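You operate a simulated robot arm through the tools that you are given. There is no shell and no other tool. Be economical: measure what you need, move in short steps, check, and stop when the job is done.

Carry out the task below with a simulated two-armed robot. There is one attempt and no reset: what you move stays moved.

## Task
Check the test jig's earth with the yellow probe; mend it if faulty.
Fine: Tester on. Hold the probe on the jig's steel lid with one hand while the other presses the green button. Over 0.10 ohm: tighten the wing nut, else leave it. Probe back in its cup, tester off.

The check looks at the end state, three seconds after you hand in, the way a careful person would. Anything else that was tipped, shoved, dropped, spilled or broken makes it a failure. Lids that push on must go on centred and level and be pressed home; caps that screw on are set level and turned clockwise until they are tight.

## Robot
Two 7-joint arms with two-finger parallel grippers on one trunk, on a base that drives. Base frame: it is fixed to the floor where the robot stands at the start and does not move with it; the origin is under the middle of the robot, x ahead of it, y to its left, z up. Readings come in mm, rad, newtons and seconds.
The left shoulder is at the start at [70, 134, 1201], the right one opposite. With the tool pointing down near the work surface each hand reaches from about 100 to 640 mm from the robot's upright axis, wherever it stands, measured 20 degrees to its own side. Places, roughly: bench socket [100, 800, 800]; black cup [600, 400, 800]; green button [400, 0, 900]; rack socket one [0, -2200, 1200]; rack socket three [-900, -2400, 1200]; rack socket two [-500, -2300, 1200]; test jig [400, 200, 800]; tester switch [500, 0, 900]. Payload 1.57 kg a hand.
The TCP of each hand is the grasp point between the finger pads, 30 mm short of the fingertips. In the tool frame z runs along the fingers and y along their closing line. Largest opening 80 mm; finger width 17, thickness 12; the body of the gripper, 40 by 82 mm, starts 80 mm behind the TCP.
Orientation is that of the tool frame in the base frame, as a unit quaternion [x, y, z, w]. With the fingers straight down and closing along the base's y, the tool's x points along the base's -x, its y along +y and its z along -z.

## Interface
- The arms move only by the tool step_arm. It takes "left_deltas", "right_deltas" or both (then of equal length, played together; a hand with none holds still); each is a list of rows, each a list of 7 numbers: the shift along the base's x, y, z in mm, then the turn, a rotation vector about the base's x, y, z in rad, then the opening in per cent of the stroke, from 0 (shut) to 100 (fully open). In form: [[x, y, z, ax, ay, az, fingers], ...]. A call has 1 to 8 rows; each row shifts and turns the commanded pose from where the row before left it. A row lasts 0.2 s, in which the tool goes at most 50 mm and 0.15 rad; a call with a longer step from one row to the next is refused whole, and so is a gripper value outside its range. Where a pose cannot be reached the arm comes as near as it can. A force on the tool above 40 N (or 10 N above the force at the start of the call, whichever is more), or a blocked arm, ends the call early, and 0.2 s more pass. Each finger travels about 153 mm/s and halts on what it meets, pressing with about 36 N; the grip force reading is that of the motor and also rises with nothing between the fingers. The clock runs only during rows and for 0.2 s after the last one: add rows that do not move to give the fingers time. The reply holds the time, the measured pose of the TCP, the force on the tool along the base axes, the opening and the grip force, in the units named above and with some noise, with the torque about the TCP (base axes, N m) and any sound that the robot's microphone picked up.
- Cameras (640 x 400 px; columns grow to the right, rows downward): "scene" is now at [125.3, 37.4, 1415.8]; the picture's right is [0.46, -0.89, 0.00], its down [-0.63, -0.33, -0.71] and it looks along [0.63, 0.33, -0.71] (base axes); focal length 279 px, centre (320, 200). "left" rides on the left gripper at [72, 7, -122] in its tool frame; the picture's right is [-0.09, 1.00, 0.00], its down [-0.84, -0.08, -0.54] and it looks along [-0.54, -0.05, 0.84] (tool axes); focal length 238 px, centre (320, 200). "right" rides on the right gripper at [72, -7, -122] in its tool frame; the picture's right is [0.09, 1.00, 0.00], its down [-0.84, 0.08, -0.54] and it looks along [-0.54, 0.05, 0.84] (tool axes); focal length 238 px, centre (320, 200). There is no depth. A picture from a camera that has moved, and an enlarged one, comes with that camera's place and axes in the base frame and with its lens.
- snapshot(camera): a new picture of that camera. No time passes.
- raise_lower(by): slides the trunk up (or, below 0, down) by that many mm; the arms and the scene camera ride with it, the base frame stays. It gives what a move gives, with no picture.
- drive_base(legs): drives the robot by 1 to 6 legs, each [ahead, left, turn to the left] in mm, mm and rad, along the robot's own axes; the way and the turn of a leg run together, so that a leg with both is an arc; at most 1500 mm and 3.142 rad a leg. The arms and the cameras ride along, it lands a little off, and it stops where it bumps. It gives what a move gives.
- head_to(pan, tilt): turns the head with the scene camera to pan (to the left, within 1.501 rad either way) and tilt (down, from -0.506 to 1.204), counted from straight ahead of the robot. It gives what a move gives.
- inspect(camera, box): a new picture of the part [left, top, right, bottom] of that camera's present view, enlarged. No time passes.
- hand_in(): hands the job in; it is judged then, once.

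Work in short steps. Places have to be worked out from the pictures, the camera data and where the tool is seen: move nearer, look again, correct. Check each grasp and each placing, and mend what went wrong. You have 120 turns and 92 pictures in all, those below and enlarged ones among them. Open the grippers and draw the arms clear of the work before you hand the job in, unless the task says otherwise; then end with one line.

The tools are called after "Request:" by a JSON object that holds its "method" and its "body". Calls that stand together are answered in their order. step_arm: Moves the arms, as the interface text tells. Its arguments: {"type":"object","properties":{"left_deltas":{"type":"array","items":{"type":"array","items":{"type":"number"}}},"right_deltas":{"type":"array","items":{"type":"array","items":{"type":"number"}}}},"required":[]} The other tools are called the same way: raise_lower (by) slides the trunk up or down; drive_base (legs) drives the base; head_to (pan, tilt) turns the head that bears the scene camera; snapshot (camera) takes a picture; inspect (camera, box) takes an enlarged picture of a part of a camera's view; hand_in () hands the job in.

At the start:

```text
t: 0.0
left_position: [372.6, 360.9, 1179.2]
left_tcp_rot: [-0.001, 1.0, 0.0, -0.001]
left_contact_force: [0.5, 0.8, 0.8]
left_wrist_torque: [-0.02, 0.01, 0.02]
left_gripper_width: 80.3
left_grip_force: 0.0
right_position: [328.4, -21.1, 1231.6]
right_tcp_rot: [0.001, 1.0, 0.0, 0.001]
right_contact_force: [-1.0, 0.4, 0.2]
right_wrist_torque: [-0.01, -0.02, 0.01]
right_gripper_width: 80.0
right_grip_force: 0.0
trunk travel left (down, up): [-775.0, 165.0]
robot x, y, heading: [-0.3, -1.7, 0.001]
head pan, tilt: [0.478, 0.785]
```

scene: 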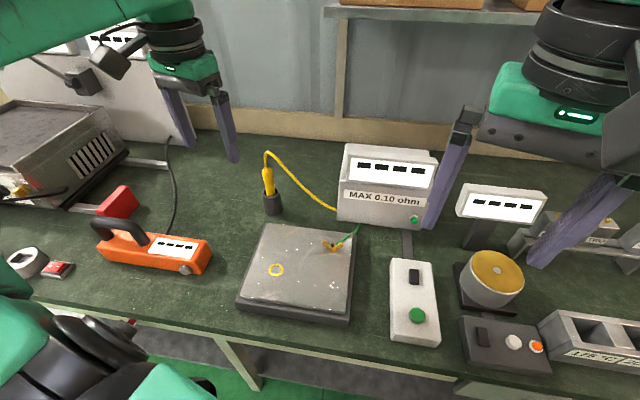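
right: 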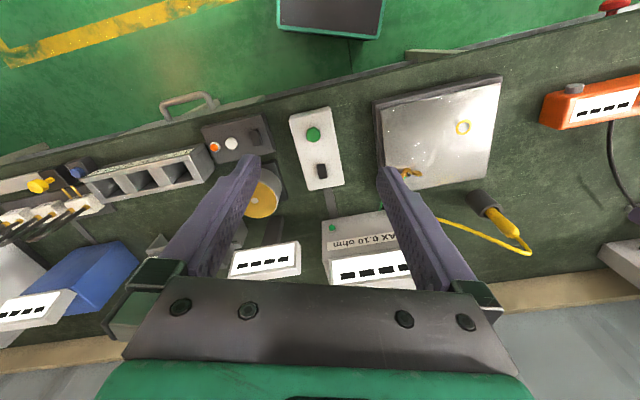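
left: 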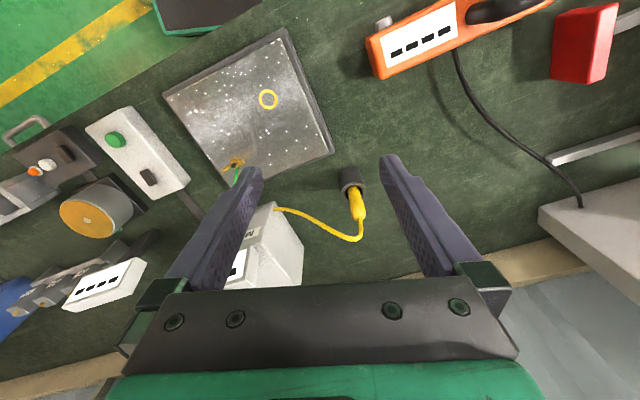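

The scene shows the jig, probe in cup, tester with display, and the control box with a switch and green button. I'll enlarge the key parts to locate them.

Request:
{"method": "inspect", "body": {"camera": "scene", "box": [220, 130, 460, 350]}}

Request:
{"method": "inspect", "body": {"camera": "right", "box": [270, 70, 550, 290]}}

Request:
{"method": "inspect", "body": {"camera": "left", "box": [80, 20, 400, 260]}}

```text
1.82 times, centred on (340, 240) of scene
camera zoom: at [125.3, 37.4, 1415.8], right [0.46, -0.89, 0.0], down [-0.63, -0.33, -0.71], along [0.63, 0.33, -0.71], focal length 508 px, centre (284, 127)
```

zoom: 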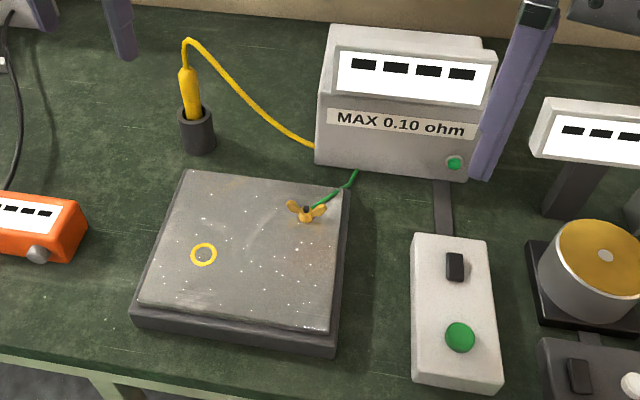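

```text
1.82 times, centred on (410, 180) of right
camera zoom: at [256.1, -27.7, 1354.2], right [-0.09, 1.0, 0.0], down [0.84, 0.08, 0.54], along [0.54, 0.05, -0.84], focal length 433 px, centre (156, 236)
```

zoom: 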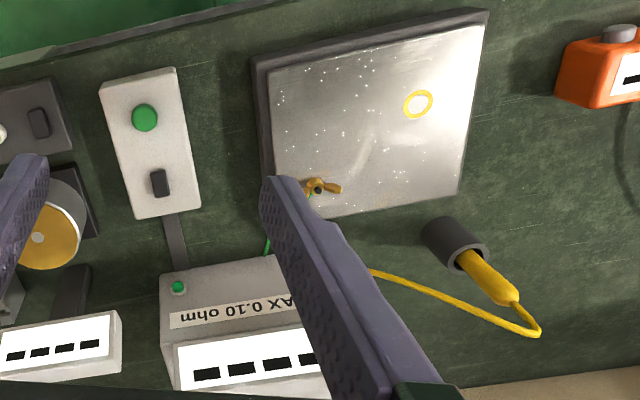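

```text
1.67 times, centred on (240, 140) of left
camera zoom: at [299.2, 368.3, 1300.8], right [0.09, 1.0, 0.0], down [0.84, -0.08, 0.54], along [0.54, -0.05, -0.84], focal length 397 px, centre (453, 300)
```

zoom: 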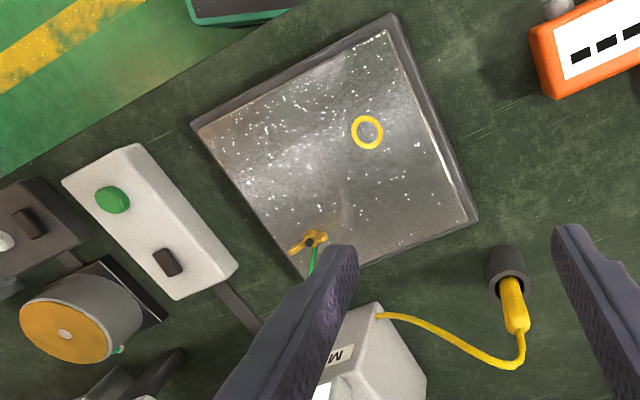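

Triangulating: ring ≈(367,275,870), button ≈(411,-27,868), switch ≈(491,-2,868), probe upright in its cup ≈(555,412). The cup is beyond reach from here, so I'll drive 190 mm to the left.

Request:
{"method": "drive_base", "body": {"legs": [[0, 190, 0]]}}

Request:
{"method": "head_to", "body": {"pan": 0.1, "tilt": 0.8}}

Request:
{"method": "snapshot", "body": {"camera": "scene"}}

Request:
{"method": "snapshot", "body": {"camera": "left"}}

Request:
{"method": "snapshot", "body": {"camera": "right"}}

```text
t: 1.6
left_position: [371.9, 552.0, 1179.6]
left_tcp_rot: [0.0, 1.0, 0.002, 0.001]
left_contact_force: [0.5, 0.2, 0.8]
left_wrist_torque: [0.02, -0.01, 0.0]
left_gripper_width: 80.3
left_grip_force: 0.0
right_position: [329.3, 170.5, 1231.0]
right_tcp_rot: [0.0, 1.0, 0.0, 0.0]
right_contact_force: [0.1, 0.0, 0.2]
right_wrist_torque: [0.02, 0.01, -0.02]
right_gripper_width: 80.2
right_grip_force: 0.1
trunk travel left (down, up): [-775.0, 165.0]
robot x, y, heading: [-2.7, 198.1, 0.002]
head pan, tilt: [0.478, 0.785]
```

```text
t: 2.4
left_position: [371.8, 554.9, 1179.1]
left_tcp_rot: [-0.001, 1.0, 0.0, 0.0]
left_contact_force: [0.5, -0.1, 0.2]
left_wrist_torque: [-0.02, -0.03, 0.01]
left_gripper_width: 80.1
left_grip_force: 0.1
right_position: [328.3, 173.0, 1231.0]
right_tcp_rot: [0.0, 1.0, -0.001, 0.001]
right_contact_force: [0.8, 0.5, -0.3]
right_wrist_torque: [-0.01, 0.01, -0.03]
right_gripper_width: 80.0
right_grip_force: 0.1
trunk travel left (down, up): [-775.0, 165.0]
robot x, y, heading: [2.2, 193.3, 0.002]
head pan, tilt: [0.099, 0.799]
```

```text
85 pictures are left
camera scene: at [133.3, 203.0, 1414.7], right [0.1, -0.99, 0.0], down [-0.71, -0.07, -0.7], along [0.69, 0.07, -0.72], focal length 279 px, centre (320, 200)
```

scene: 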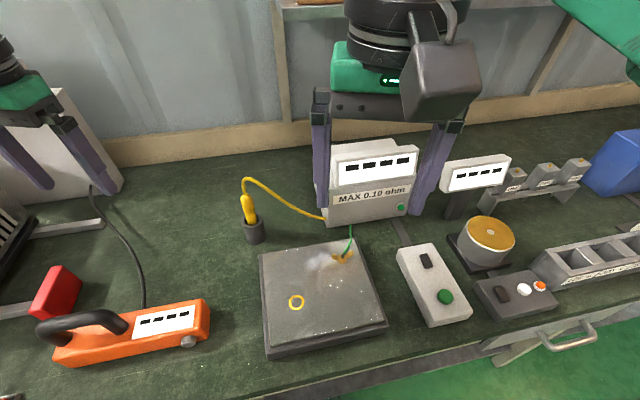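

```text
84 pictures are left
camera left: at [299.2, 563.1, 1300.6], right [0.09, 1.0, 0.0], down [0.84, -0.08, 0.54], along [0.54, -0.05, -0.84], focal length 238 px, centre (320, 200)
```

left: 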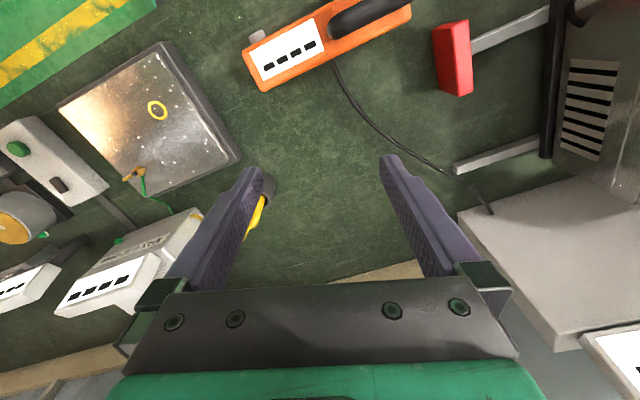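

```text
83 pictures are left
camera right: at [256.1, 167.0, 1354.3], right [-0.09, 1.0, 0.0], down [0.84, 0.08, 0.54], along [0.54, 0.05, -0.84], focal length 238 px, centre (320, 200)
```

right: 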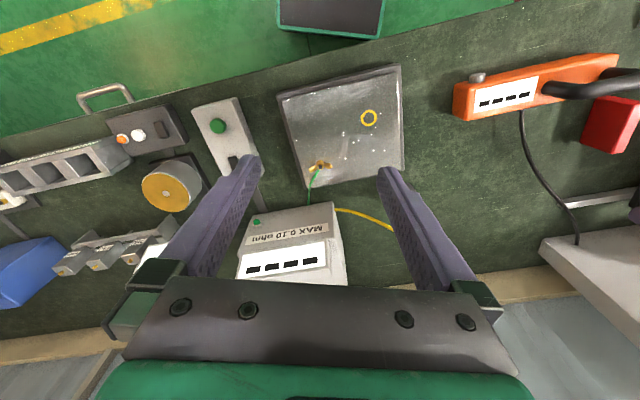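

Now I'll bring the left hand above the probe while turning it so the fingers close along x (the cable leaves toward −y), and the right hand toward the switch.

Request:
{"method": "step_arm", "body": {"left_deltas": [[22, -17, -8, 0, 0, -0.15, 100], [22, -17, -8, 0, 0, -0.15, 100], [22, -17, -8, 0, 0, -0.15, 100], [22, -17, -8, 0, 0, -0.15, 100], [22, -17, -8, 0, 0, -0.15, 100], [22, -17, -8, 0, 0, -0.15, 100], [22, -17, -8, 0, 0, -0.15, 100], [22, -17, -8, 0, 0, -0.15, 100]], "right_deltas": [[11, -21.5, -24, 0, 0, 0, 100], [11, -21.5, -24, 0, 0, 0, 100], [11, -21.5, -24, 0, 0, 0, 100], [11, -21.5, -24, 0, 0, 0, 100], [11, -21.5, -24, 0, 0, 0, 100], [11, -21.5, -24, 0, 0, 0, 100], [11, -21.5, -24, 0, 0, 0, 100], [11, -21.5, -24, 0, 0, 0, 100]]}}

Request:
{"method": "snapshot", "body": {"camera": "left"}}

Request:
{"method": "snapshot", "body": {"camera": "right"}}

```text
t: 4.2
left_position: [548.6, 418.7, 1113.8]
left_tcp_rot: [0.564, 0.825, 0.0, -0.001]
left_contact_force: [-1.0, -0.5, -0.5]
left_wrist_torque: [0.01, 0.04, 0.01]
left_gripper_width: 80.1
left_grip_force: 0.1
right_position: [417.6, 3.1, 1039.3]
right_tcp_rot: [-0.001, 1.0, 0.0, 0.0]
right_contact_force: [0.6, -0.7, -0.4]
right_wrist_torque: [-0.02, 0.05, 0.01]
right_gripper_width: 79.9
right_grip_force: 0.0
trunk travel left (down, up): [-775.0, 165.0]
robot x, y, heading: [0.6, 198.2, 0.001]
head pan, tilt: [0.099, 0.799]
```

```text
82 pictures are left
camera left: at [529.0, 488.1, 1235.8], right [0.96, 0.27, 0.0], down [0.23, -0.81, 0.54], along [0.15, -0.52, -0.84], focal length 238 px, centre (320, 200)
```

left: 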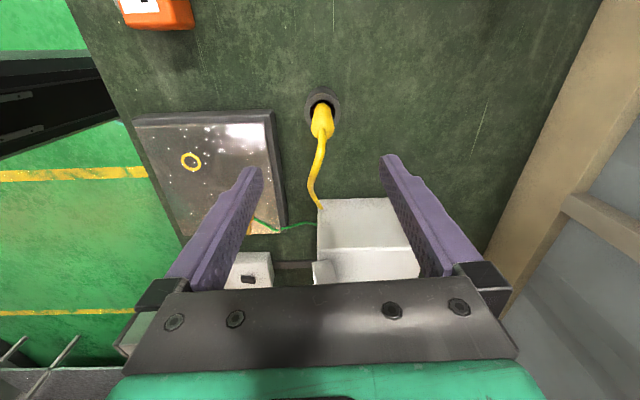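

```text
81 pictures are left
camera right: at [345.8, -5.0, 1161.2], right [-0.09, 1.0, 0.0], down [0.84, 0.08, 0.54], along [0.54, 0.05, -0.84], focal length 238 px, centre (320, 200)
```

right: 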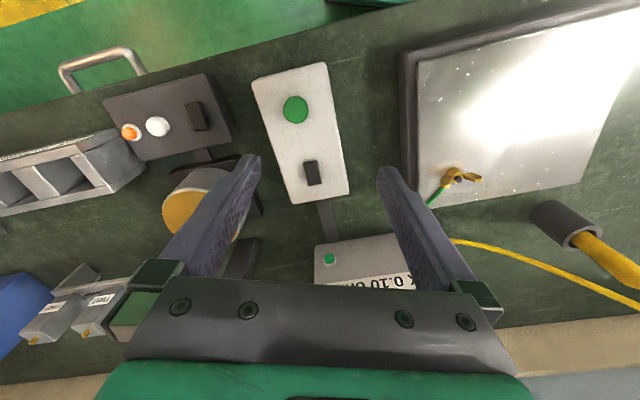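

Zooming in on the switch and the probe.

Request:
{"method": "inspect", "body": {"camera": "right", "box": [240, 60, 400, 220]}}

Request:
{"method": "inspect", "body": {"camera": "left", "box": [260, 60, 400, 210]}}

Request:
{"method": "inspect", "body": {"camera": "scene", "box": [220, 130, 440, 280]}}

```text
2.50 times, centred on (320, 140) of right
camera zoom: at [345.8, -5.0, 1161.2], right [-0.09, 1.0, 0.0], down [0.84, 0.08, 0.54], along [0.54, 0.05, -0.84], focal length 596 px, centre (320, 350)
```

zoom: 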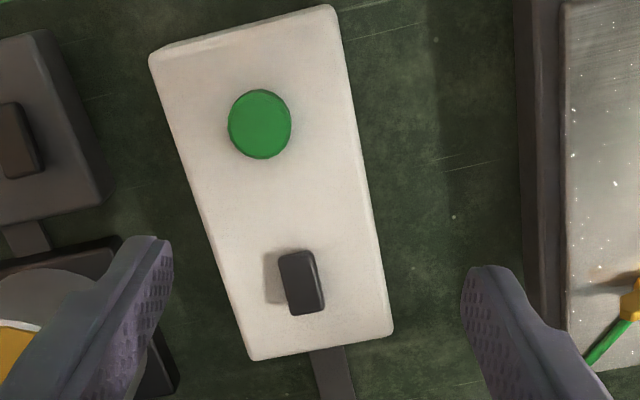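

```text
2.67 times, centred on (330, 135) of left
camera zoom: at [529.0, 488.1, 1235.8], right [0.96, 0.27, 0.0], down [0.23, -0.81, 0.54], along [0.15, -0.52, -0.84], focal length 636 px, centre (293, 373)
```

zoom: 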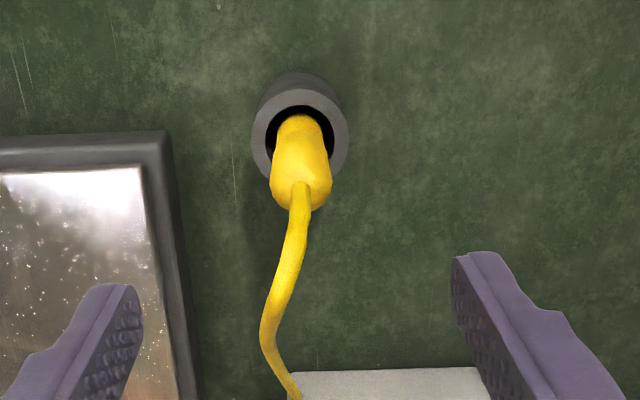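

```text
2.67 times, centred on (330, 205) of scene
camera zoom: at [136.0, 200.2, 1414.5], right [0.1, -1.0, 0.0], down [-0.71, -0.07, -0.7], along [0.69, 0.07, -0.72], focal length 745 px, centre (293, 187)
```

zoom: 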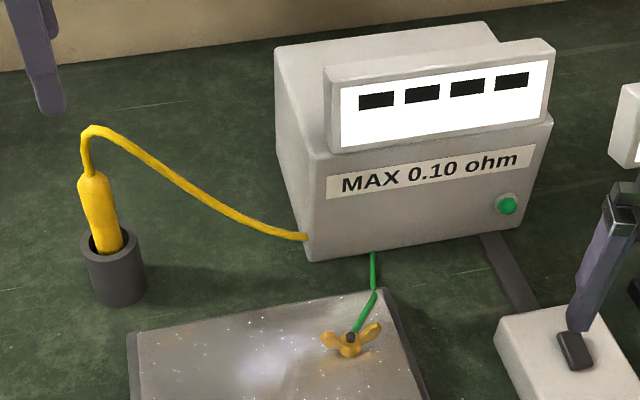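

Probe is vertical at about (556,412), handle z 881–966. I finish the left turn and centring, and lower the right hand for a nearer look at the rocker.

Request:
{"method": "step_arm", "body": {"left_deltas": [[2.5, -2, -15, 0, 0, -0.124, 100], [2.5, -2, -15, 0, 0, -0.124, 100], [2.4, -2.7, -15, 0, 0, -0.123, 100], [0, 0, 0, 0, 0, 0, 100]], "right_deltas": [[5, -2, -20, 0, 0, 0, 100], [5, -2, -20, 0, 0, 0, 100], [5, -2, -20, 0, 0, 0, 100], [0, 0, 0, 0, 0, 0, 100]]}}

Request:
{"method": "inspect", "body": {"camera": "right", "box": [240, 60, 400, 220]}}

Request:
{"method": "snapshot", "body": {"camera": "left"}}

```text
t: 5.2
left_position: [553.8, 411.5, 1070.1]
left_tcp_rot: [0.707, 0.708, 0.0, 0.0]
left_contact_force: [1.0, 0.1, 0.3]
left_wrist_torque: [0.0, 0.02, -0.02]
left_gripper_width: 79.9
left_grip_force: 0.0
right_position: [432.1, -5.9, 980.8]
right_tcp_rot: [0.0, 1.0, 0.0, 0.0]
right_contact_force: [0.2, 0.2, -0.6]
right_wrist_torque: [0.03, -0.01, -0.01]
right_gripper_width: 79.9
right_grip_force: 0.0
trunk travel left (down, up): [-775.0, 165.0]
robot x, y, heading: [-1.5, 196.2, 0.005]
head pan, tilt: [0.099, 0.799]
```

```text
2.50 times, centred on (320, 140) of right
camera zoom: at [359.4, -12.5, 1102.8], right [-0.09, 1.0, 0.0], down [0.84, 0.08, 0.54], along [0.54, 0.05, -0.84], focal length 596 px, centre (320, 350)
```

zoom: 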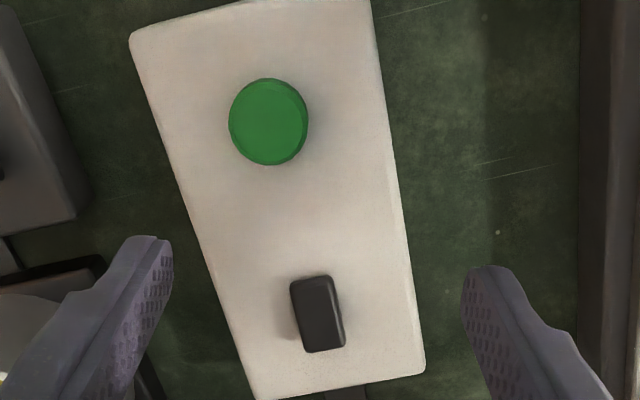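

```text
76 pictures are left
camera left: at [560.4, 484.2, 1191.7], right [1.0, -0.09, 0.0], down [-0.08, -0.84, 0.54], along [-0.05, -0.54, -0.84], focal length 238 px, centre (320, 200)
```

left: 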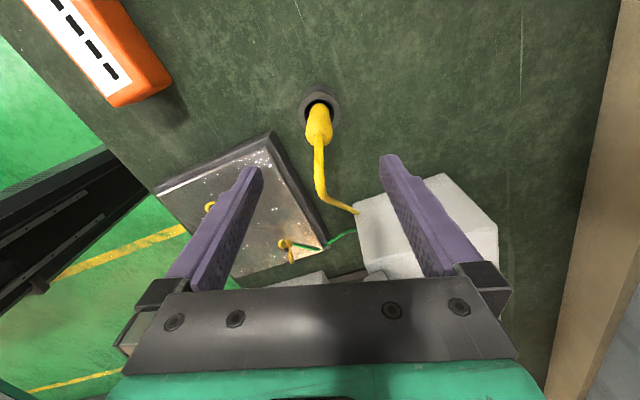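

Rocker centre ≈(488,-1), axis ~19°. Lower the left hand round the probe handle and bring the shut right fingers above the rocker's far end.

Request:
{"method": "step_arm", "body": {"left_deltas": [[1, 0, -27, 0, 0, 0, 100], [1, 0, -27, 0, 0, 0, 100], [0, 0, -27, 0, 0, 0, 100], [0, 0, -27, 0, 0, 0, 100], [0, 0, -26, 0, 0, 0, 100], [0, 0, 0, 0, 0, 0, 100]], "right_deltas": [[14, 2, 0, 0, 0, 0, 60], [14, 2, -5, 0, 0, 0, 30], [14, 2, -10, 0, 0, 0, 0], [14, 2, -15, 0, 0, 0, 0], [13, 2, -20, 0, 0, 0, 0], [0, 0, 0, 0, 0, 0, 0]]}}

Request:
{"method": "snapshot", "body": {"camera": "left"}}

Request:
{"method": "snapshot", "body": {"camera": "right"}}

Request:
{"method": "snapshot", "body": {"camera": "scene"}}

```text
t: 6.6
left_position: [534.9, 420.9, 943.3]
left_tcp_rot: [0.707, 0.708, 0.001, 0.001]
left_contact_force: [0.7, 0.7, 0.3]
left_wrist_torque: [0.03, 0.01, -0.06]
left_gripper_width: 79.8
left_grip_force: 0.0
left hand out of reach, approached as far as the arm can: row 3, 4, 5
right_position: [500.6, 4.2, 930.7]
right_tcp_rot: [0.0, 1.0, 0.0, 0.001]
right_contact_force: [-1.1, 0.8, 0.2]
right_wrist_torque: [0.0, -0.01, 0.01]
right_gripper_width: 0.2
right_grip_force: 21.8
trunk travel left (down, up): [-775.0, 165.0]
robot x, y, heading: [-0.8, 191.9, -0.0]
head pan, tilt: [0.099, 0.799]
```

```text
75 pictures are left
camera left: at [541.5, 492.1, 1065.4], right [1.0, -0.09, 0.0], down [-0.08, -0.84, 0.54], along [-0.05, -0.54, -0.84], focal length 238 px, centre (320, 200)
```

left: 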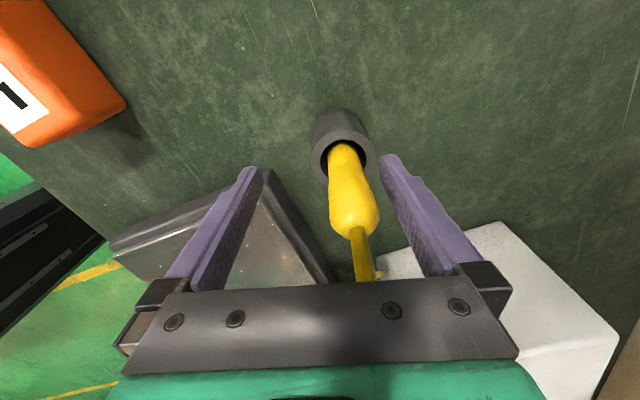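

```text
74 pictures are left
camera right: at [428.2, -2.3, 1053.7], right [-0.09, 1.0, 0.0], down [0.84, 0.08, 0.54], along [0.54, 0.05, -0.84], focal length 238 px, centre (320, 200)
```

right: 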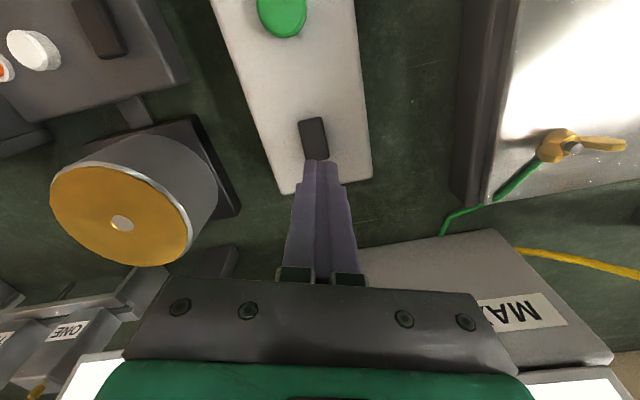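

```text
73 pictures are left
camera scene: at [132.8, 201.6, 1414.8], right [0.1, -1.0, 0.0], down [-0.71, -0.07, -0.7], along [0.69, 0.07, -0.72], focal length 279 px, centre (320, 200)
```

scene: 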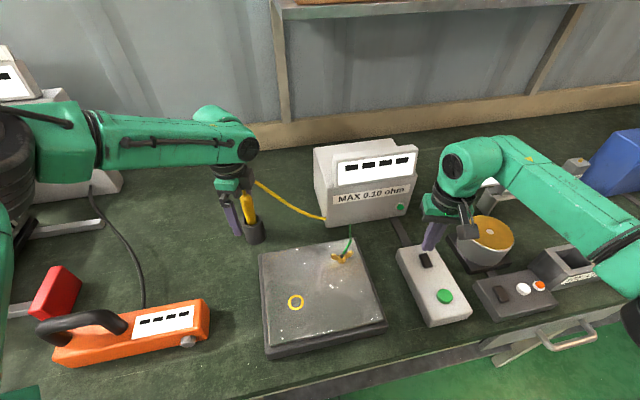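

The left arm falls short by ~20 mm; I'll drive a bit closer later. Right fingertips sit above the far end of the rocker: press down now in small rows.

Request:
{"method": "step_arm", "body": {"right_deltas": [[-1, -1, -8, 0, 0, 0, 0], [0, 0, -6, 0, 0, 0, 0], [0, 0, -5, 0, 0, 0, 0], [0, 0, -5, 0, 0, 0, 0], [0, 0, -4, 0, 0, 0, 0], [0, 0, -4, 0, 0, 0, 0]]}}

Request:
{"method": "inspect", "body": {"camera": "scene", "box": [300, 130, 480, 330]}}

```text
t: 8.0
left_position: [534.3, 420.8, 945.5]
left_tcp_rot: [0.706, 0.708, 0.001, 0.001]
left_contact_force: [0.5, 0.2, 0.7]
left_wrist_torque: [-0.02, -0.03, 0.02]
left_gripper_width: 80.0
left_grip_force: 0.1
right_position: [500.0, 4.4, 903.1]
right_tcp_rot: [0.0, 1.0, 0.0, 0.005]
right_contact_force: [5.1, -4.6, 24.9]
right_wrist_torque: [-0.13, 0.01, 0.26]
right_gripper_width: 0.0
right_grip_force: 21.7
trunk travel left (down, up): [-775.0, 165.0]
robot x, y, heading: [-0.2, 195.4, -0.001]
head pan, tilt: [0.099, 0.799]
```

```text
2.00 times, centred on (390, 230) of scene
camera zoom: at [130.4, 202.4, 1415.5], right [0.1, -1.0, 0.0], down [-0.71, -0.07, -0.7], along [0.7, 0.07, -0.72], focal length 559 px, centre (180, 140)
```

zoom: 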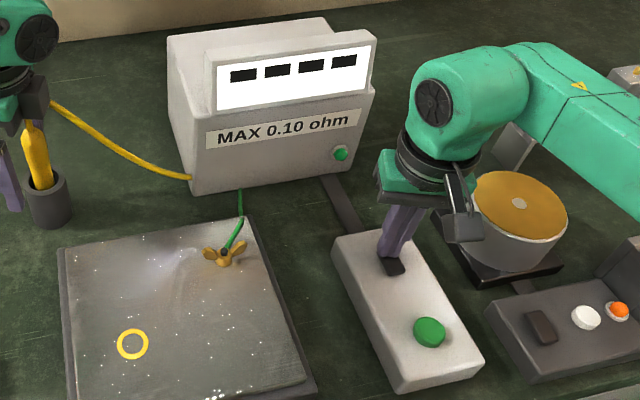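

Contact at tip z≈873 with 25 N, no click heard. Lift and look at the rocker state.

Request:
{"method": "step_arm", "body": {"right_deltas": [[0, 0, 15, 0, 0, 0, 0], [-10, 0, 25, 0, 0, 0, 0], [-15, 0, 25, 0, 0, 0, 40], [-15, 0, 25, 0, 0, 0, 80], [-10, 0, 0, 0, 0, 0, 100]]}}

Request:
{"method": "inspect", "body": {"camera": "right", "box": [240, 60, 400, 220]}}

Request:
{"method": "inspect", "body": {"camera": "scene", "box": [300, 130, 480, 330]}}

```text
t: 9.2
left_position: [534.8, 419.4, 944.5]
left_tcp_rot: [0.706, 0.708, 0.0, 0.001]
left_contact_force: [-0.1, -0.2, 0.0]
left_wrist_torque: [0.0, 0.0, 0.01]
left_gripper_width: 80.1
left_grip_force: 0.1
right_position: [449.6, 2.8, 988.4]
right_tcp_rot: [0.0, 1.0, 0.0, 0.001]
right_contact_force: [-0.6, -0.5, -0.2]
right_wrist_torque: [0.0, -0.04, 0.01]
right_gripper_width: 80.0
right_grip_force: 0.1
trunk travel left (down, up): [-775.0, 165.0]
robot x, y, heading: [2.1, 195.8, 0.003]
head pan, tilt: [0.099, 0.799]
```

```text
2.50 times, centred on (320, 140) of right
camera zoom: at [377.8, -3.7, 1110.6], right [-0.09, 1.0, 0.0], down [0.84, 0.08, 0.54], along [0.54, 0.05, -0.84], focal length 596 px, centre (320, 350)
```

zoom: 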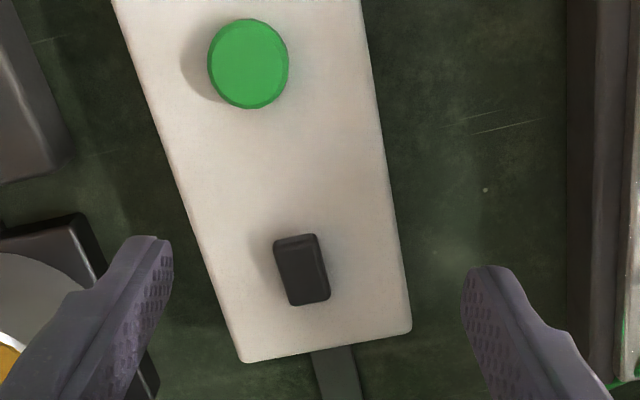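

```text
2.00 times, centred on (390, 230) of scene
camera zoom: at [132.8, 201.7, 1414.8], right [0.1, -1.0, 0.0], down [-0.71, -0.07, -0.7], along [0.69, 0.07, -0.72], focal length 559 px, centre (180, 140)
```

zoom: 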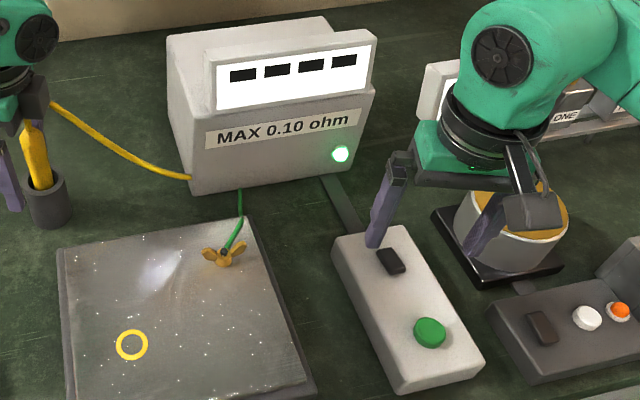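

The tester lamp is now lit: tester on. Raise both hands, then drive 50 mm ahead for left-arm reach.

Request:
{"method": "step_arm", "body": {"left_deltas": [[0, 0, 30, 0, 0, 0, 100], [0, 0, 30, 0, 0, 0, 100], [0, 0, 30, 0, 0, 0, 100], [0, 0, 30, 0, 0, 0, 100], [0, 0, 10, 0, 0, 0, 100]], "right_deltas": [[-10, -10, 20, 0, 0, 0, 100], [-10, -10, 20, 0, 0, 0, 60], [-10, -10, 20, 0, 0, 0, 30], [-10, 0, 0, 0, 0, 0, 0], [0, 0, 0, 0, 0, 0, 0]]}}

Request:
{"method": "drive_base", "body": {"legs": [[50, 0, 0]]}}

Request:
{"method": "snapshot", "body": {"camera": "left"}}

```text
t: 10.4
left_position: [535.7, 419.9, 1073.2]
left_tcp_rot: [0.707, 0.708, 0.0, 0.001]
left_contact_force: [-0.2, 0.8, 0.4]
left_wrist_torque: [0.03, 0.0, -0.02]
left_gripper_width: 79.7
left_grip_force: 0.0
right_position: [409.9, -27.0, 1048.7]
right_tcp_rot: [0.0, 1.0, 0.001, 0.001]
right_contact_force: [-0.4, 0.7, -0.2]
right_wrist_torque: [-0.02, 0.03, -0.01]
right_gripper_width: 0.3
right_grip_force: 20.6
trunk travel left (down, up): [-775.0, 165.0]
robot x, y, heading: [4.2, 192.2, 0.002]
head pan, tilt: [0.099, 0.799]
```

```text
t: 11.3
left_position: [550.0, 422.3, 1073.9]
left_tcp_rot: [0.703, 0.712, 0.0, 0.001]
left_contact_force: [-0.1, 0.2, -0.3]
left_wrist_torque: [-0.02, 0.05, -0.04]
left_gripper_width: 79.9
left_grip_force: 0.1
right_position: [427.9, -24.5, 1048.7]
right_tcp_rot: [-0.005, 1.0, 0.0, 0.0]
right_contact_force: [0.4, 0.0, 0.9]
right_wrist_torque: [0.0, 0.02, 0.0]
right_gripper_width: 0.0
right_grip_force: 21.4
trunk travel left (down, up): [-775.0, 165.0]
robot x, y, heading: [11.8, 190.1, 0.009]
head pan, tilt: [0.099, 0.799]
stopped in leg 1: the robot was blocked; the commanded pose is now the measured one
```

```text
69 pictures are left
camera left: at [555.0, 495.1, 1195.3], right [1.0, -0.08, 0.0], down [-0.07, -0.84, 0.54], along [-0.04, -0.54, -0.84], focal length 238 px, centre (320, 200)
```

left: 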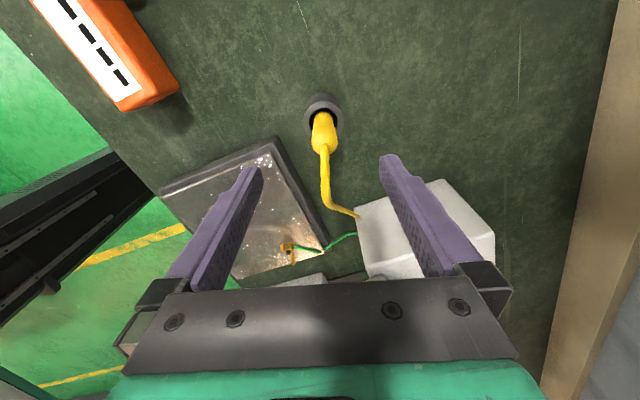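

Blocked by the bench after ~12 mm. The reach loss seems due to the 90° turn, so I'll turn back to about 45° (still clear of the cable) and look again.

Request:
{"method": "step_arm", "body": {"left_deltas": [[1, -1, -8, 0, 0, 0.15, 100], [1, -1, -8, 0, 0, 0.15, 100], [1, -1, -8, 0, 0, 0.15, 100], [1, -1, -8, 0, 0, 0.15, 100], [1, -1, -8, 0, 0, 0.15, 100], [0, 0, 0, 0, 0, 0, 100]]}}

Request:
{"method": "snapshot", "body": {"camera": "left"}}

Request:
{"method": "inspect", "body": {"camera": "scene", "box": [200, 130, 360, 290]}}

```text
t: 12.7
left_position: [554.7, 416.5, 1032.5]
left_tcp_rot: [0.393, 0.92, -0.001, 0.0]
left_contact_force: [-0.1, 0.3, 0.4]
left_wrist_torque: [-0.02, -0.01, 0.03]
left_gripper_width: 80.0
left_grip_force: 0.2
right_position: [429.7, -25.9, 1048.8]
right_tcp_rot: [-0.006, 1.0, 0.0, 0.001]
right_contact_force: [-0.2, 0.4, 0.7]
right_wrist_torque: [0.02, 0.01, -0.02]
right_gripper_width: 0.0
right_grip_force: 21.5
trunk travel left (down, up): [-775.0, 165.0]
robot x, y, heading: [15.5, 189.9, 0.01]
head pan, tilt: [0.099, 0.799]
```

```text
68 pictures are left
camera left: at [509.5, 474.3, 1154.8], right [0.78, 0.62, 0.0], down [0.52, -0.66, 0.54], along [0.34, -0.42, -0.84], focal length 238 px, centre (320, 200)
```

left: 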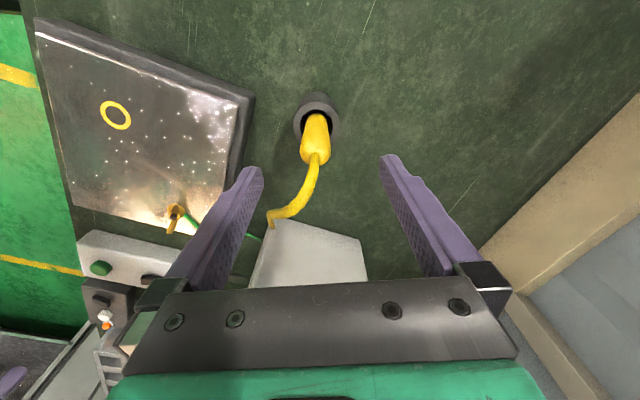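

```text
2.50 times, centred on (280, 210) of scene
camera zoom: at [149.6, 200.5, 1414.7], right [0.11, -0.99, 0.0], down [-0.71, -0.08, -0.7], along [0.69, 0.08, -0.72], focal length 698 px, centre (420, 175)
```

zoom: 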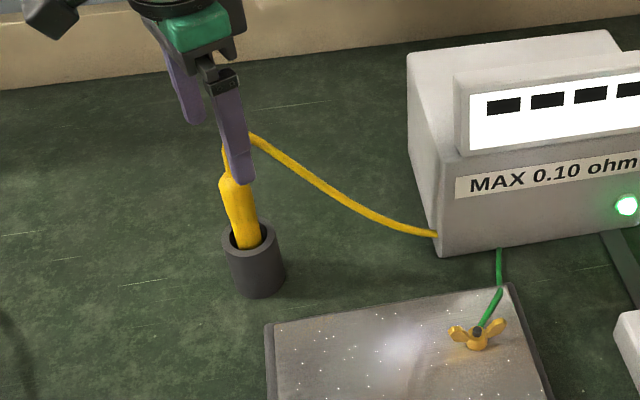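

Probe at ≈(554,413) between the fingers. Descend to grip height.

Request:
{"method": "step_arm", "body": {"left_deltas": [[0, -1, -20, 0, 0, 0, 100], [0, -1, -20, 0, 0, 0, 100], [0, 0, -20, 0, 0, 0, 100], [0, 0, -20, 0, 0, 0, 100], [0, 0, -16, 0, 0, 0, 100], [0, 0, 0, 0, 0, 0, 100]]}}

Request:
{"method": "snapshot", "body": {"camera": "left"}}

Request:
{"method": "inspect", "body": {"camera": "scene", "box": [200, 130, 360, 290]}}

```text
t: 14.1
left_position: [546.8, 417.3, 940.2]
left_tcp_rot: [0.393, 0.919, 0.0, 0.001]
left_contact_force: [-0.3, 0.1, 0.4]
left_wrist_torque: [0.01, 0.02, 0.0]
left_gripper_width: 80.0
left_grip_force: 0.0
left hand out of reach, approached as far as the arm can: row 4, 5
right_position: [428.3, -25.3, 1047.8]
right_tcp_rot: [-0.006, 1.0, 0.0, 0.001]
right_contact_force: [-0.4, -0.4, 0.0]
right_wrist_torque: [0.0, -0.03, 0.0]
right_gripper_width: 0.2
right_grip_force: 20.8
trunk travel left (down, up): [-775.0, 165.0]
robot x, y, heading: [18.2, 192.3, 0.014]
head pan, tilt: [0.099, 0.799]
```

```text
66 pictures are left
camera left: at [501.1, 474.9, 1062.3], right [0.78, 0.62, 0.0], down [0.52, -0.66, 0.54], along [0.34, -0.43, -0.84], focal length 238 px, centre (320, 200)
```

left: 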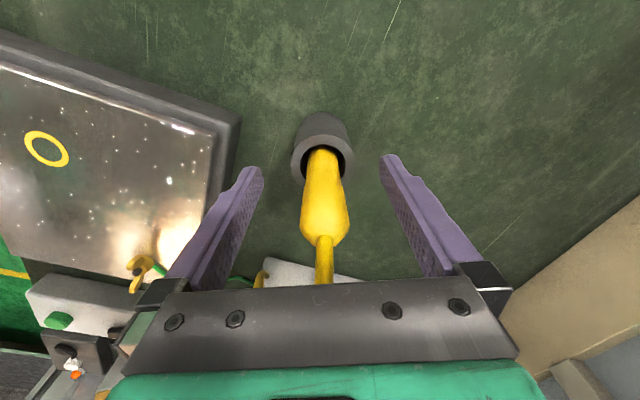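

```text
2.50 times, centred on (280, 210) of scene
camera zoom: at [149.5, 200.5, 1414.7], right [0.11, -0.99, 0.0], down [-0.71, -0.08, -0.7], along [0.69, 0.08, -0.72], focal length 698 px, centre (420, 175)
```

zoom: 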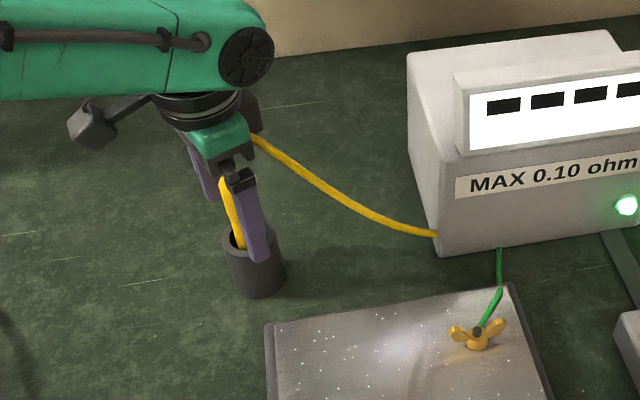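

Still ~8 mm short; the wrist sits well below the shoulder, so lowering the trunk 100 mm should gain reach. Raise hands first, then lower the trunk.

Request:
{"method": "step_arm", "body": {"left_deltas": [[0, 0, 25, 0, 0, 0, 100], [0, 0, 25, 0, 0, 0, 100], [0, 0, 25, 0, 0, 0, 100], [0, 0, 30, 0, 0, 0, 100]], "right_deltas": [[0, 0, 25, 0, 0, 0, 0], [0, 0, 25, 0, 0, 0, 0], [0, 0, 25, 0, 0, 0, 0], [0, 0, 25, 0, 0, 0, 0]]}}

Request:
{"method": "raise_lower", "body": {"by": -100}}

Request:
{"method": "snapshot", "body": {"camera": "scene"}}

```text
t: 15.1
left_position: [546.0, 417.2, 1047.5]
left_tcp_rot: [0.393, 0.92, -0.001, 0.002]
left_contact_force: [-0.5, 0.0, -0.1]
left_wrist_torque: [-0.02, 0.0, -0.02]
left_gripper_width: 80.0
left_grip_force: 0.1
right_position: [427.9, -22.7, 1147.4]
right_tcp_rot: [-0.006, 1.0, 0.0, 0.001]
right_contact_force: [0.5, -0.5, 0.7]
right_wrist_torque: [0.0, -0.03, -0.01]
right_gripper_width: 0.1
right_grip_force: 21.2
trunk travel left (down, up): [-775.0, 165.0]
robot x, y, heading: [17.4, 191.3, 0.011]
head pan, tilt: [0.099, 0.799]
```

```text
t: 16.4
left_position: [546.9, 417.4, 946.0]
left_tcp_rot: [0.394, 0.919, 0.0, 0.001]
left_contact_force: [-0.2, 0.5, 0.1]
left_wrist_torque: [-0.02, 0.03, 0.01]
left_gripper_width: 80.1
left_grip_force: 0.1
right_position: [429.3, -21.7, 1047.9]
right_tcp_rot: [-0.006, 1.0, -0.001, 0.001]
right_contact_force: [0.7, 0.1, -0.6]
right_wrist_torque: [0.02, 0.0, 0.01]
right_gripper_width: 0.0
right_grip_force: 21.6
trunk travel left (down, up): [-675.0, 265.0]
robot x, y, heading: [14.7, 192.7, 0.011]
head pan, tilt: [0.099, 0.799]
```

```text
64 pictures are left
camera scene: at [149.3, 200.6, 1314.8], right [0.11, -0.99, 0.0], down [-0.71, -0.08, -0.7], along [0.69, 0.08, -0.72], focal length 279 px, centre (320, 200)
```

scene: 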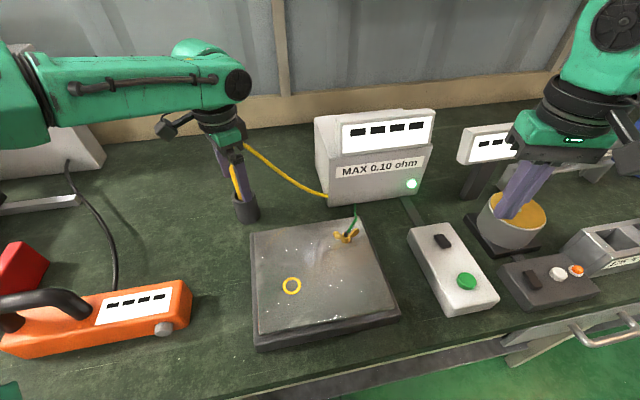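

Now shift the last few millimetres onto the probe axis.

Request:
{"method": "step_arm", "body": {"left_deltas": [[4, -2, -5, 0, 0, 0, 100], [3, -2, -5, 0, 0, 0, 100], [0, 0, 0, 0, 0, 0, 100]]}}

Request:
{"method": "snapshot", "body": {"camera": "left"}}

Request:
{"method": "inspect", "body": {"camera": "scene", "box": [180, 110, 320, 250]}}

```text
t: 17.2
left_position: [552.8, 413.7, 936.0]
left_tcp_rot: [0.393, 0.92, 0.0, 0.0]
left_contact_force: [-0.3, -0.1, 1.2]
left_wrist_torque: [0.0, -0.05, 0.0]
left_gripper_width: 80.0
left_grip_force: 0.1
right_position: [430.3, -22.5, 1048.2]
right_tcp_rot: [-0.006, 1.0, 0.001, 0.001]
right_contact_force: [0.0, -0.4, -0.3]
right_wrist_torque: [-0.01, 0.01, 0.01]
right_gripper_width: 0.1
right_grip_force: 21.4
trunk travel left (down, up): [-675.0, 265.0]
robot x, y, heading: [19.4, 192.9, 0.013]
head pan, tilt: [0.099, 0.799]
```

```text
63 pictures are left
camera left: at [507.6, 470.8, 1058.3], right [0.78, 0.62, 0.0], down [0.52, -0.66, 0.54], along [0.34, -0.42, -0.84], focal length 238 px, centre (320, 200)
```

left: 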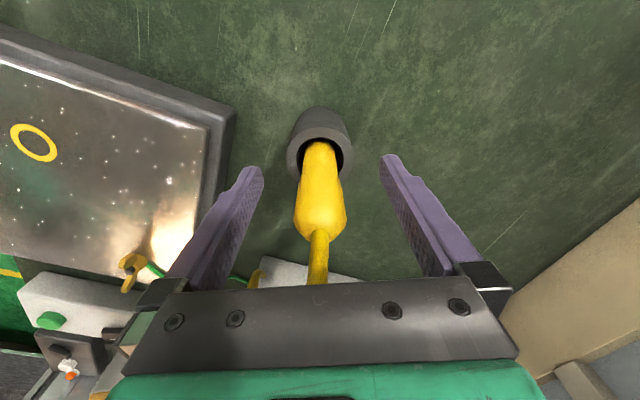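

```text
2.86 times, centred on (250, 180) of scene
camera zoom: at [149.3, 200.7, 1314.7], right [0.11, -0.99, 0.0], down [-0.71, -0.08, -0.7], along [0.69, 0.08, -0.72], focal length 798 px, centre (520, 257)
```

zoom: 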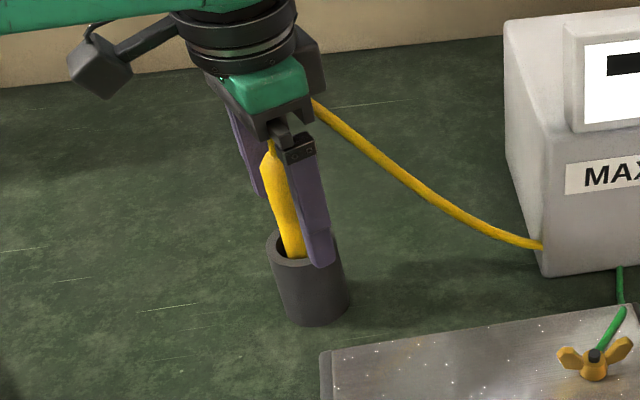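

Handle passes right through the TCP pixel. Close the fingers.

Request:
{"method": "step_arm", "body": {"left_deltas": [[0, 0, 0, 0, 0, 0, 60], [0, 0, 0, 0, 0, 0, 40], [0, 0, 0, 0, 0, 0, 25], [0, 0, 0, 0, 0, 0, 0], [0, 0, 0, 0, 0, 0, 0]]}}

Request:
{"method": "snapshot", "body": {"camera": "left"}}

```text
t: 18.4
left_position: [552.8, 414.2, 936.6]
left_tcp_rot: [0.393, 0.919, 0.0, 0.0]
left_contact_force: [-0.1, -0.3, 0.3]
left_wrist_torque: [0.02, -0.01, 0.01]
left_gripper_width: 24.1
left_grip_force: 36.0
right_position: [428.5, -23.1, 1047.6]
right_tcp_rot: [-0.006, 1.0, -0.001, 0.001]
right_contact_force: [-0.6, -0.2, 0.3]
right_wrist_torque: [0.01, -0.02, 0.04]
right_gripper_width: 0.1
right_grip_force: 21.6
trunk travel left (down, up): [-675.0, 265.0]
robot x, y, heading: [19.5, 191.4, 0.014]
head pan, tilt: [0.099, 0.799]
```

```text
61 pictures are left
camera left: at [507.6, 470.7, 1058.4], right [0.78, 0.62, 0.0], down [0.52, -0.66, 0.54], along [0.34, -0.42, -0.84], focal length 238 px, centre (320, 200)
```

left: 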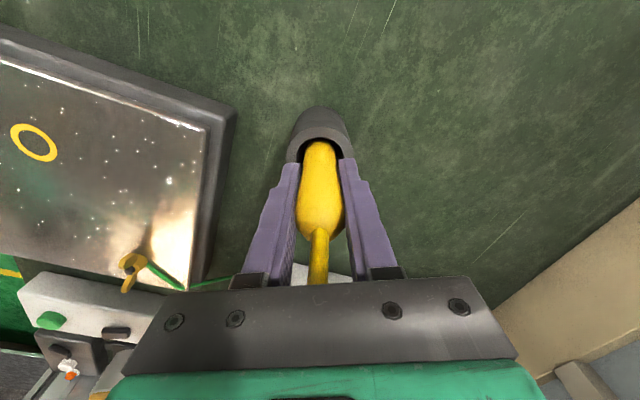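

Gripped at 24 mm. Grip pose (552.8, 414, 936.5) is the return pose. Lift straight up.

Request:
{"method": "step_arm", "body": {"left_deltas": [[0, 0, 8, 0, 0, 0, 0], [0, 0, 14, 0, 0, 0, 0], [0, 0, 16, 0, 0, 0, 0], [0, 0, 16, 0, 0, 0, 0], [0, 0, 16, 0, 0, 0, 0], [0, 0, 16, 0, 0, 0, 0], [0, 0, 14, 0, 0, 0, 0], [0, 0, 0, 0, 0, 0, 0]]}}

Request:
{"method": "snapshot", "body": {"camera": "left"}}

Request:
{"method": "inspect", "body": {"camera": "scene", "box": [180, 90, 340, 250]}}

```text
t: 20.2
left_position: [554.4, 415.5, 1035.9]
left_tcp_rot: [0.394, 0.919, 0.001, -0.001]
left_contact_force: [-0.2, 0.1, -0.7]
left_wrist_torque: [-0.03, -0.01, -0.01]
left_gripper_width: 24.5
left_grip_force: 36.1
right_position: [429.1, -23.2, 1047.8]
right_tcp_rot: [-0.006, 1.0, 0.0, 0.001]
right_contact_force: [-0.1, 0.3, 0.3]
right_wrist_torque: [0.0, 0.02, 0.02]
right_gripper_width: 0.0
right_grip_force: 22.0
trunk travel left (down, up): [-675.0, 265.0]
robot x, y, heading: [17.5, 190.0, 0.012]
head pan, tilt: [0.099, 0.799]
```

```text
60 pictures are left
camera left: at [508.9, 472.6, 1158.4], right [0.78, 0.62, 0.0], down [0.52, -0.66, 0.54], along [0.34, -0.42, -0.84], focal length 238 px, centre (320, 200)
```

left: 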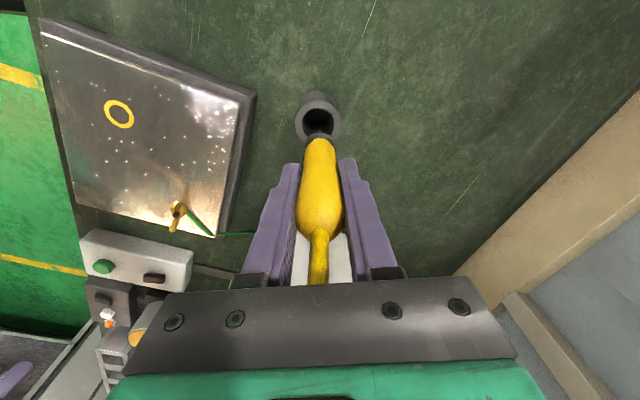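

```text
2.50 times, centred on (260, 170) of scene
camera zoom: at [149.7, 200.7, 1314.7], right [0.11, -0.99, 0.0], down [-0.71, -0.08, -0.7], along [0.69, 0.08, -0.72], focal length 698 px, centre (470, 275)
```

zoom: 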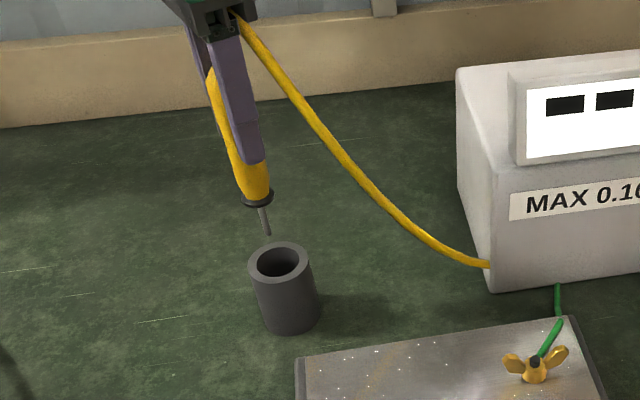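

Tip is ~115 mm below the TCP. Carry the probe above the ring, and the right hand above the green button.

Request:
{"method": "step_arm", "body": {"left_deltas": [[-23.4, -17.5, 0, 0, 0, 0, 0], [-23.4, -17.5, 0, 0, 0, 0, 0], [-23.4, -17.5, 0, 0, 0, 0, 0], [-23.4, -17.5, 0, 0, 0, 0, 0], [-23.4, -17.5, 0, 0, 0, 0, 0], [-23.4, -17.5, 0, 0, 0, 0, 0], [-23.4, -17.5, 0, 0, 0, 0, 0], [-23.2, -17.5, 0, 0, 0, 0, 0]], "right_deltas": [[-3, -1, -15, 0, 0, 0, 0], [-3, -1, -15, 0, 0, 0, 0], [-3, -1, -15, 0, 0, 0, 0], [-3, -1, -15, 0, 0, 0, 0], [-3, 0, -15, 0, 0, 0, 0], [-3, 0, -15, 0, 0, 0, 0], [0, 0, -15, 0, 0, 0, 0], [0, 0, -15, 0, 0, 0, 0]]}}

Request:
{"method": "snapshot", "body": {"camera": "left"}}

Request:
{"method": "snapshot", "body": {"camera": "right"}}

Request:
{"method": "snapshot", "body": {"camera": "scene"}}

```text
t: 22.0
left_position: [366.5, 272.6, 1037.3]
left_tcp_rot: [0.393, 0.92, 0.0, 0.0]
left_contact_force: [0.0, -0.1, -1.2]
left_wrist_torque: [0.02, -0.04, 0.01]
left_gripper_width: 24.5
left_grip_force: 35.5
right_position: [409.0, -28.4, 927.7]
right_tcp_rot: [-0.005, 1.0, 0.001, 0.001]
right_contact_force: [-0.7, 0.3, -0.1]
right_wrist_torque: [-0.02, 0.0, 0.0]
right_gripper_width: 0.4
right_grip_force: 21.1
trunk travel left (down, up): [-675.0, 265.0]
robot x, y, heading: [15.6, 190.1, 0.013]
head pan, tilt: [0.099, 0.799]
```

```text
58 pictures are left
camera left: at [320.3, 329.1, 1159.7], right [0.78, 0.62, 0.0], down [0.52, -0.66, 0.54], along [0.34, -0.42, -0.84], focal length 238 px, centre (320, 200)
```

left: 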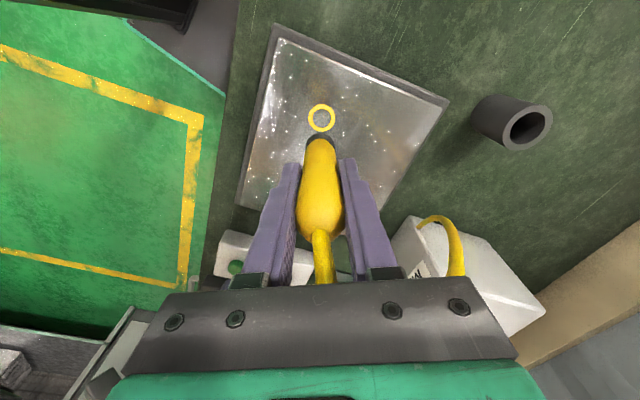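

```text
57 pictures are left
camera right: at [337.3, -35.7, 1050.1], right [-0.1, 0.99, 0.0], down [0.83, 0.09, 0.54], along [0.54, 0.06, -0.84], focal length 238 px, centre (320, 200)
```

right: 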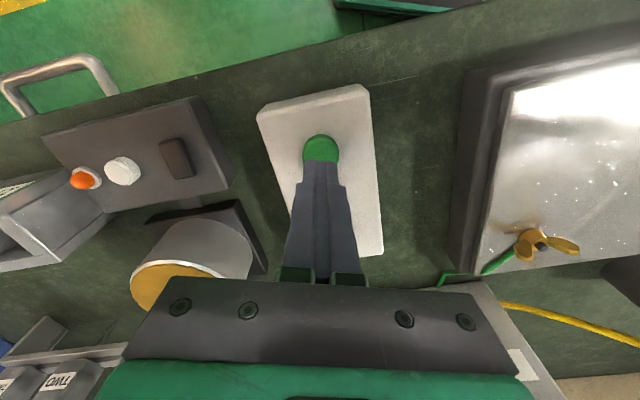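

```text
56 pictures are left
camera scene: at [148.7, 199.5, 1314.8], right [0.11, -0.99, 0.0], down [-0.71, -0.08, -0.7], along [0.69, 0.08, -0.72], focal length 279 px, centre (320, 200)
```

scene: 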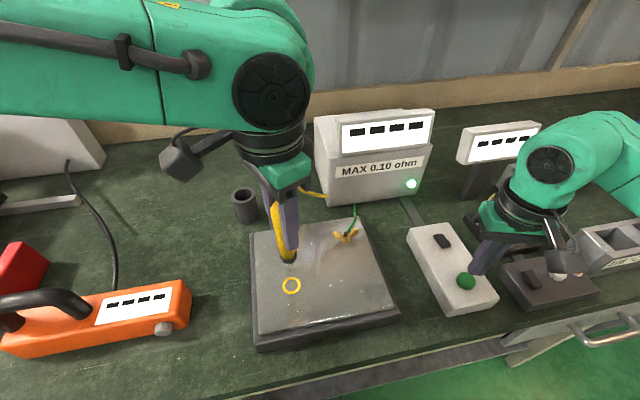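

Ring ≈(366,275). Shift +2 in y and lower the probe tip to just above the lid, then check.

Request:
{"method": "step_arm", "body": {"left_deltas": [[0, 1, -11, 0, 0, 0, 0], [0, 1, -11, 0, 0, 0, 0], [0, 0, -10, 0, 0, 0, 0], [0, 0, -8, 0, 0, 0, 0], [0, 0, -3, 0, 0, 0, 0]]}}

Request:
{"method": "inspect", "body": {"camera": "left", "box": [240, 60, 400, 220]}}

Request:
{"method": "inspect", "body": {"camera": "scene", "box": [230, 200, 350, 320]}}

```text
t: 23.2
left_position: [367.0, 275.4, 992.9]
left_tcp_rot: [0.393, 0.92, -0.001, 0.002]
left_contact_force: [-0.4, 0.4, -1.8]
left_wrist_torque: [-0.01, 0.03, 0.02]
left_gripper_width: 24.4
left_grip_force: 35.8
right_position: [410.3, -27.0, 926.5]
right_tcp_rot: [-0.006, 1.0, 0.0, 0.001]
right_contact_force: [0.6, -0.2, 0.8]
right_wrist_torque: [-0.01, 0.02, -0.01]
right_gripper_width: 0.0
right_grip_force: 21.3
trunk travel left (down, up): [-675.0, 265.0]
robot x, y, heading: [21.1, 189.7, 0.012]
head pan, tilt: [0.099, 0.799]
```

```text
2.50 times, centred on (320, 140) of left
camera zoom: at [321.6, 332.0, 1115.3], right [0.78, 0.62, 0.0], down [0.52, -0.66, 0.54], along [0.34, -0.42, -0.84], focal length 596 px, centre (320, 350)
```

zoom: 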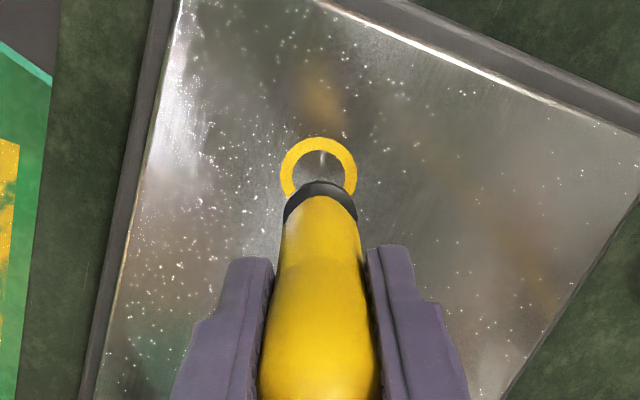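

```text
3.33 times, centred on (290, 260) of scene
camera zoom: at [149.5, 200.6, 1314.7], right [0.11, -0.99, 0.0], down [-0.71, -0.08, -0.7], along [0.69, 0.08, -0.72], focal length 931 px, centre (420, 0)
```

zoom: 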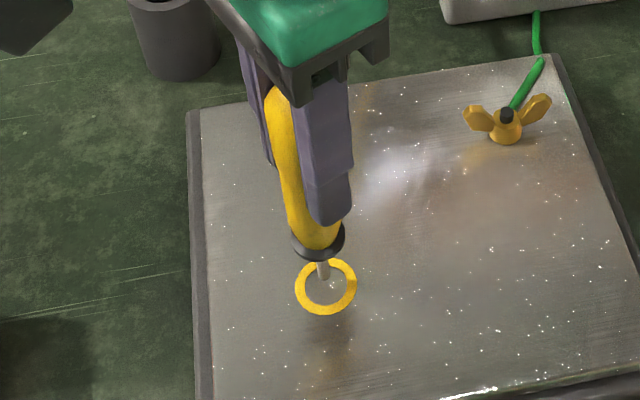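

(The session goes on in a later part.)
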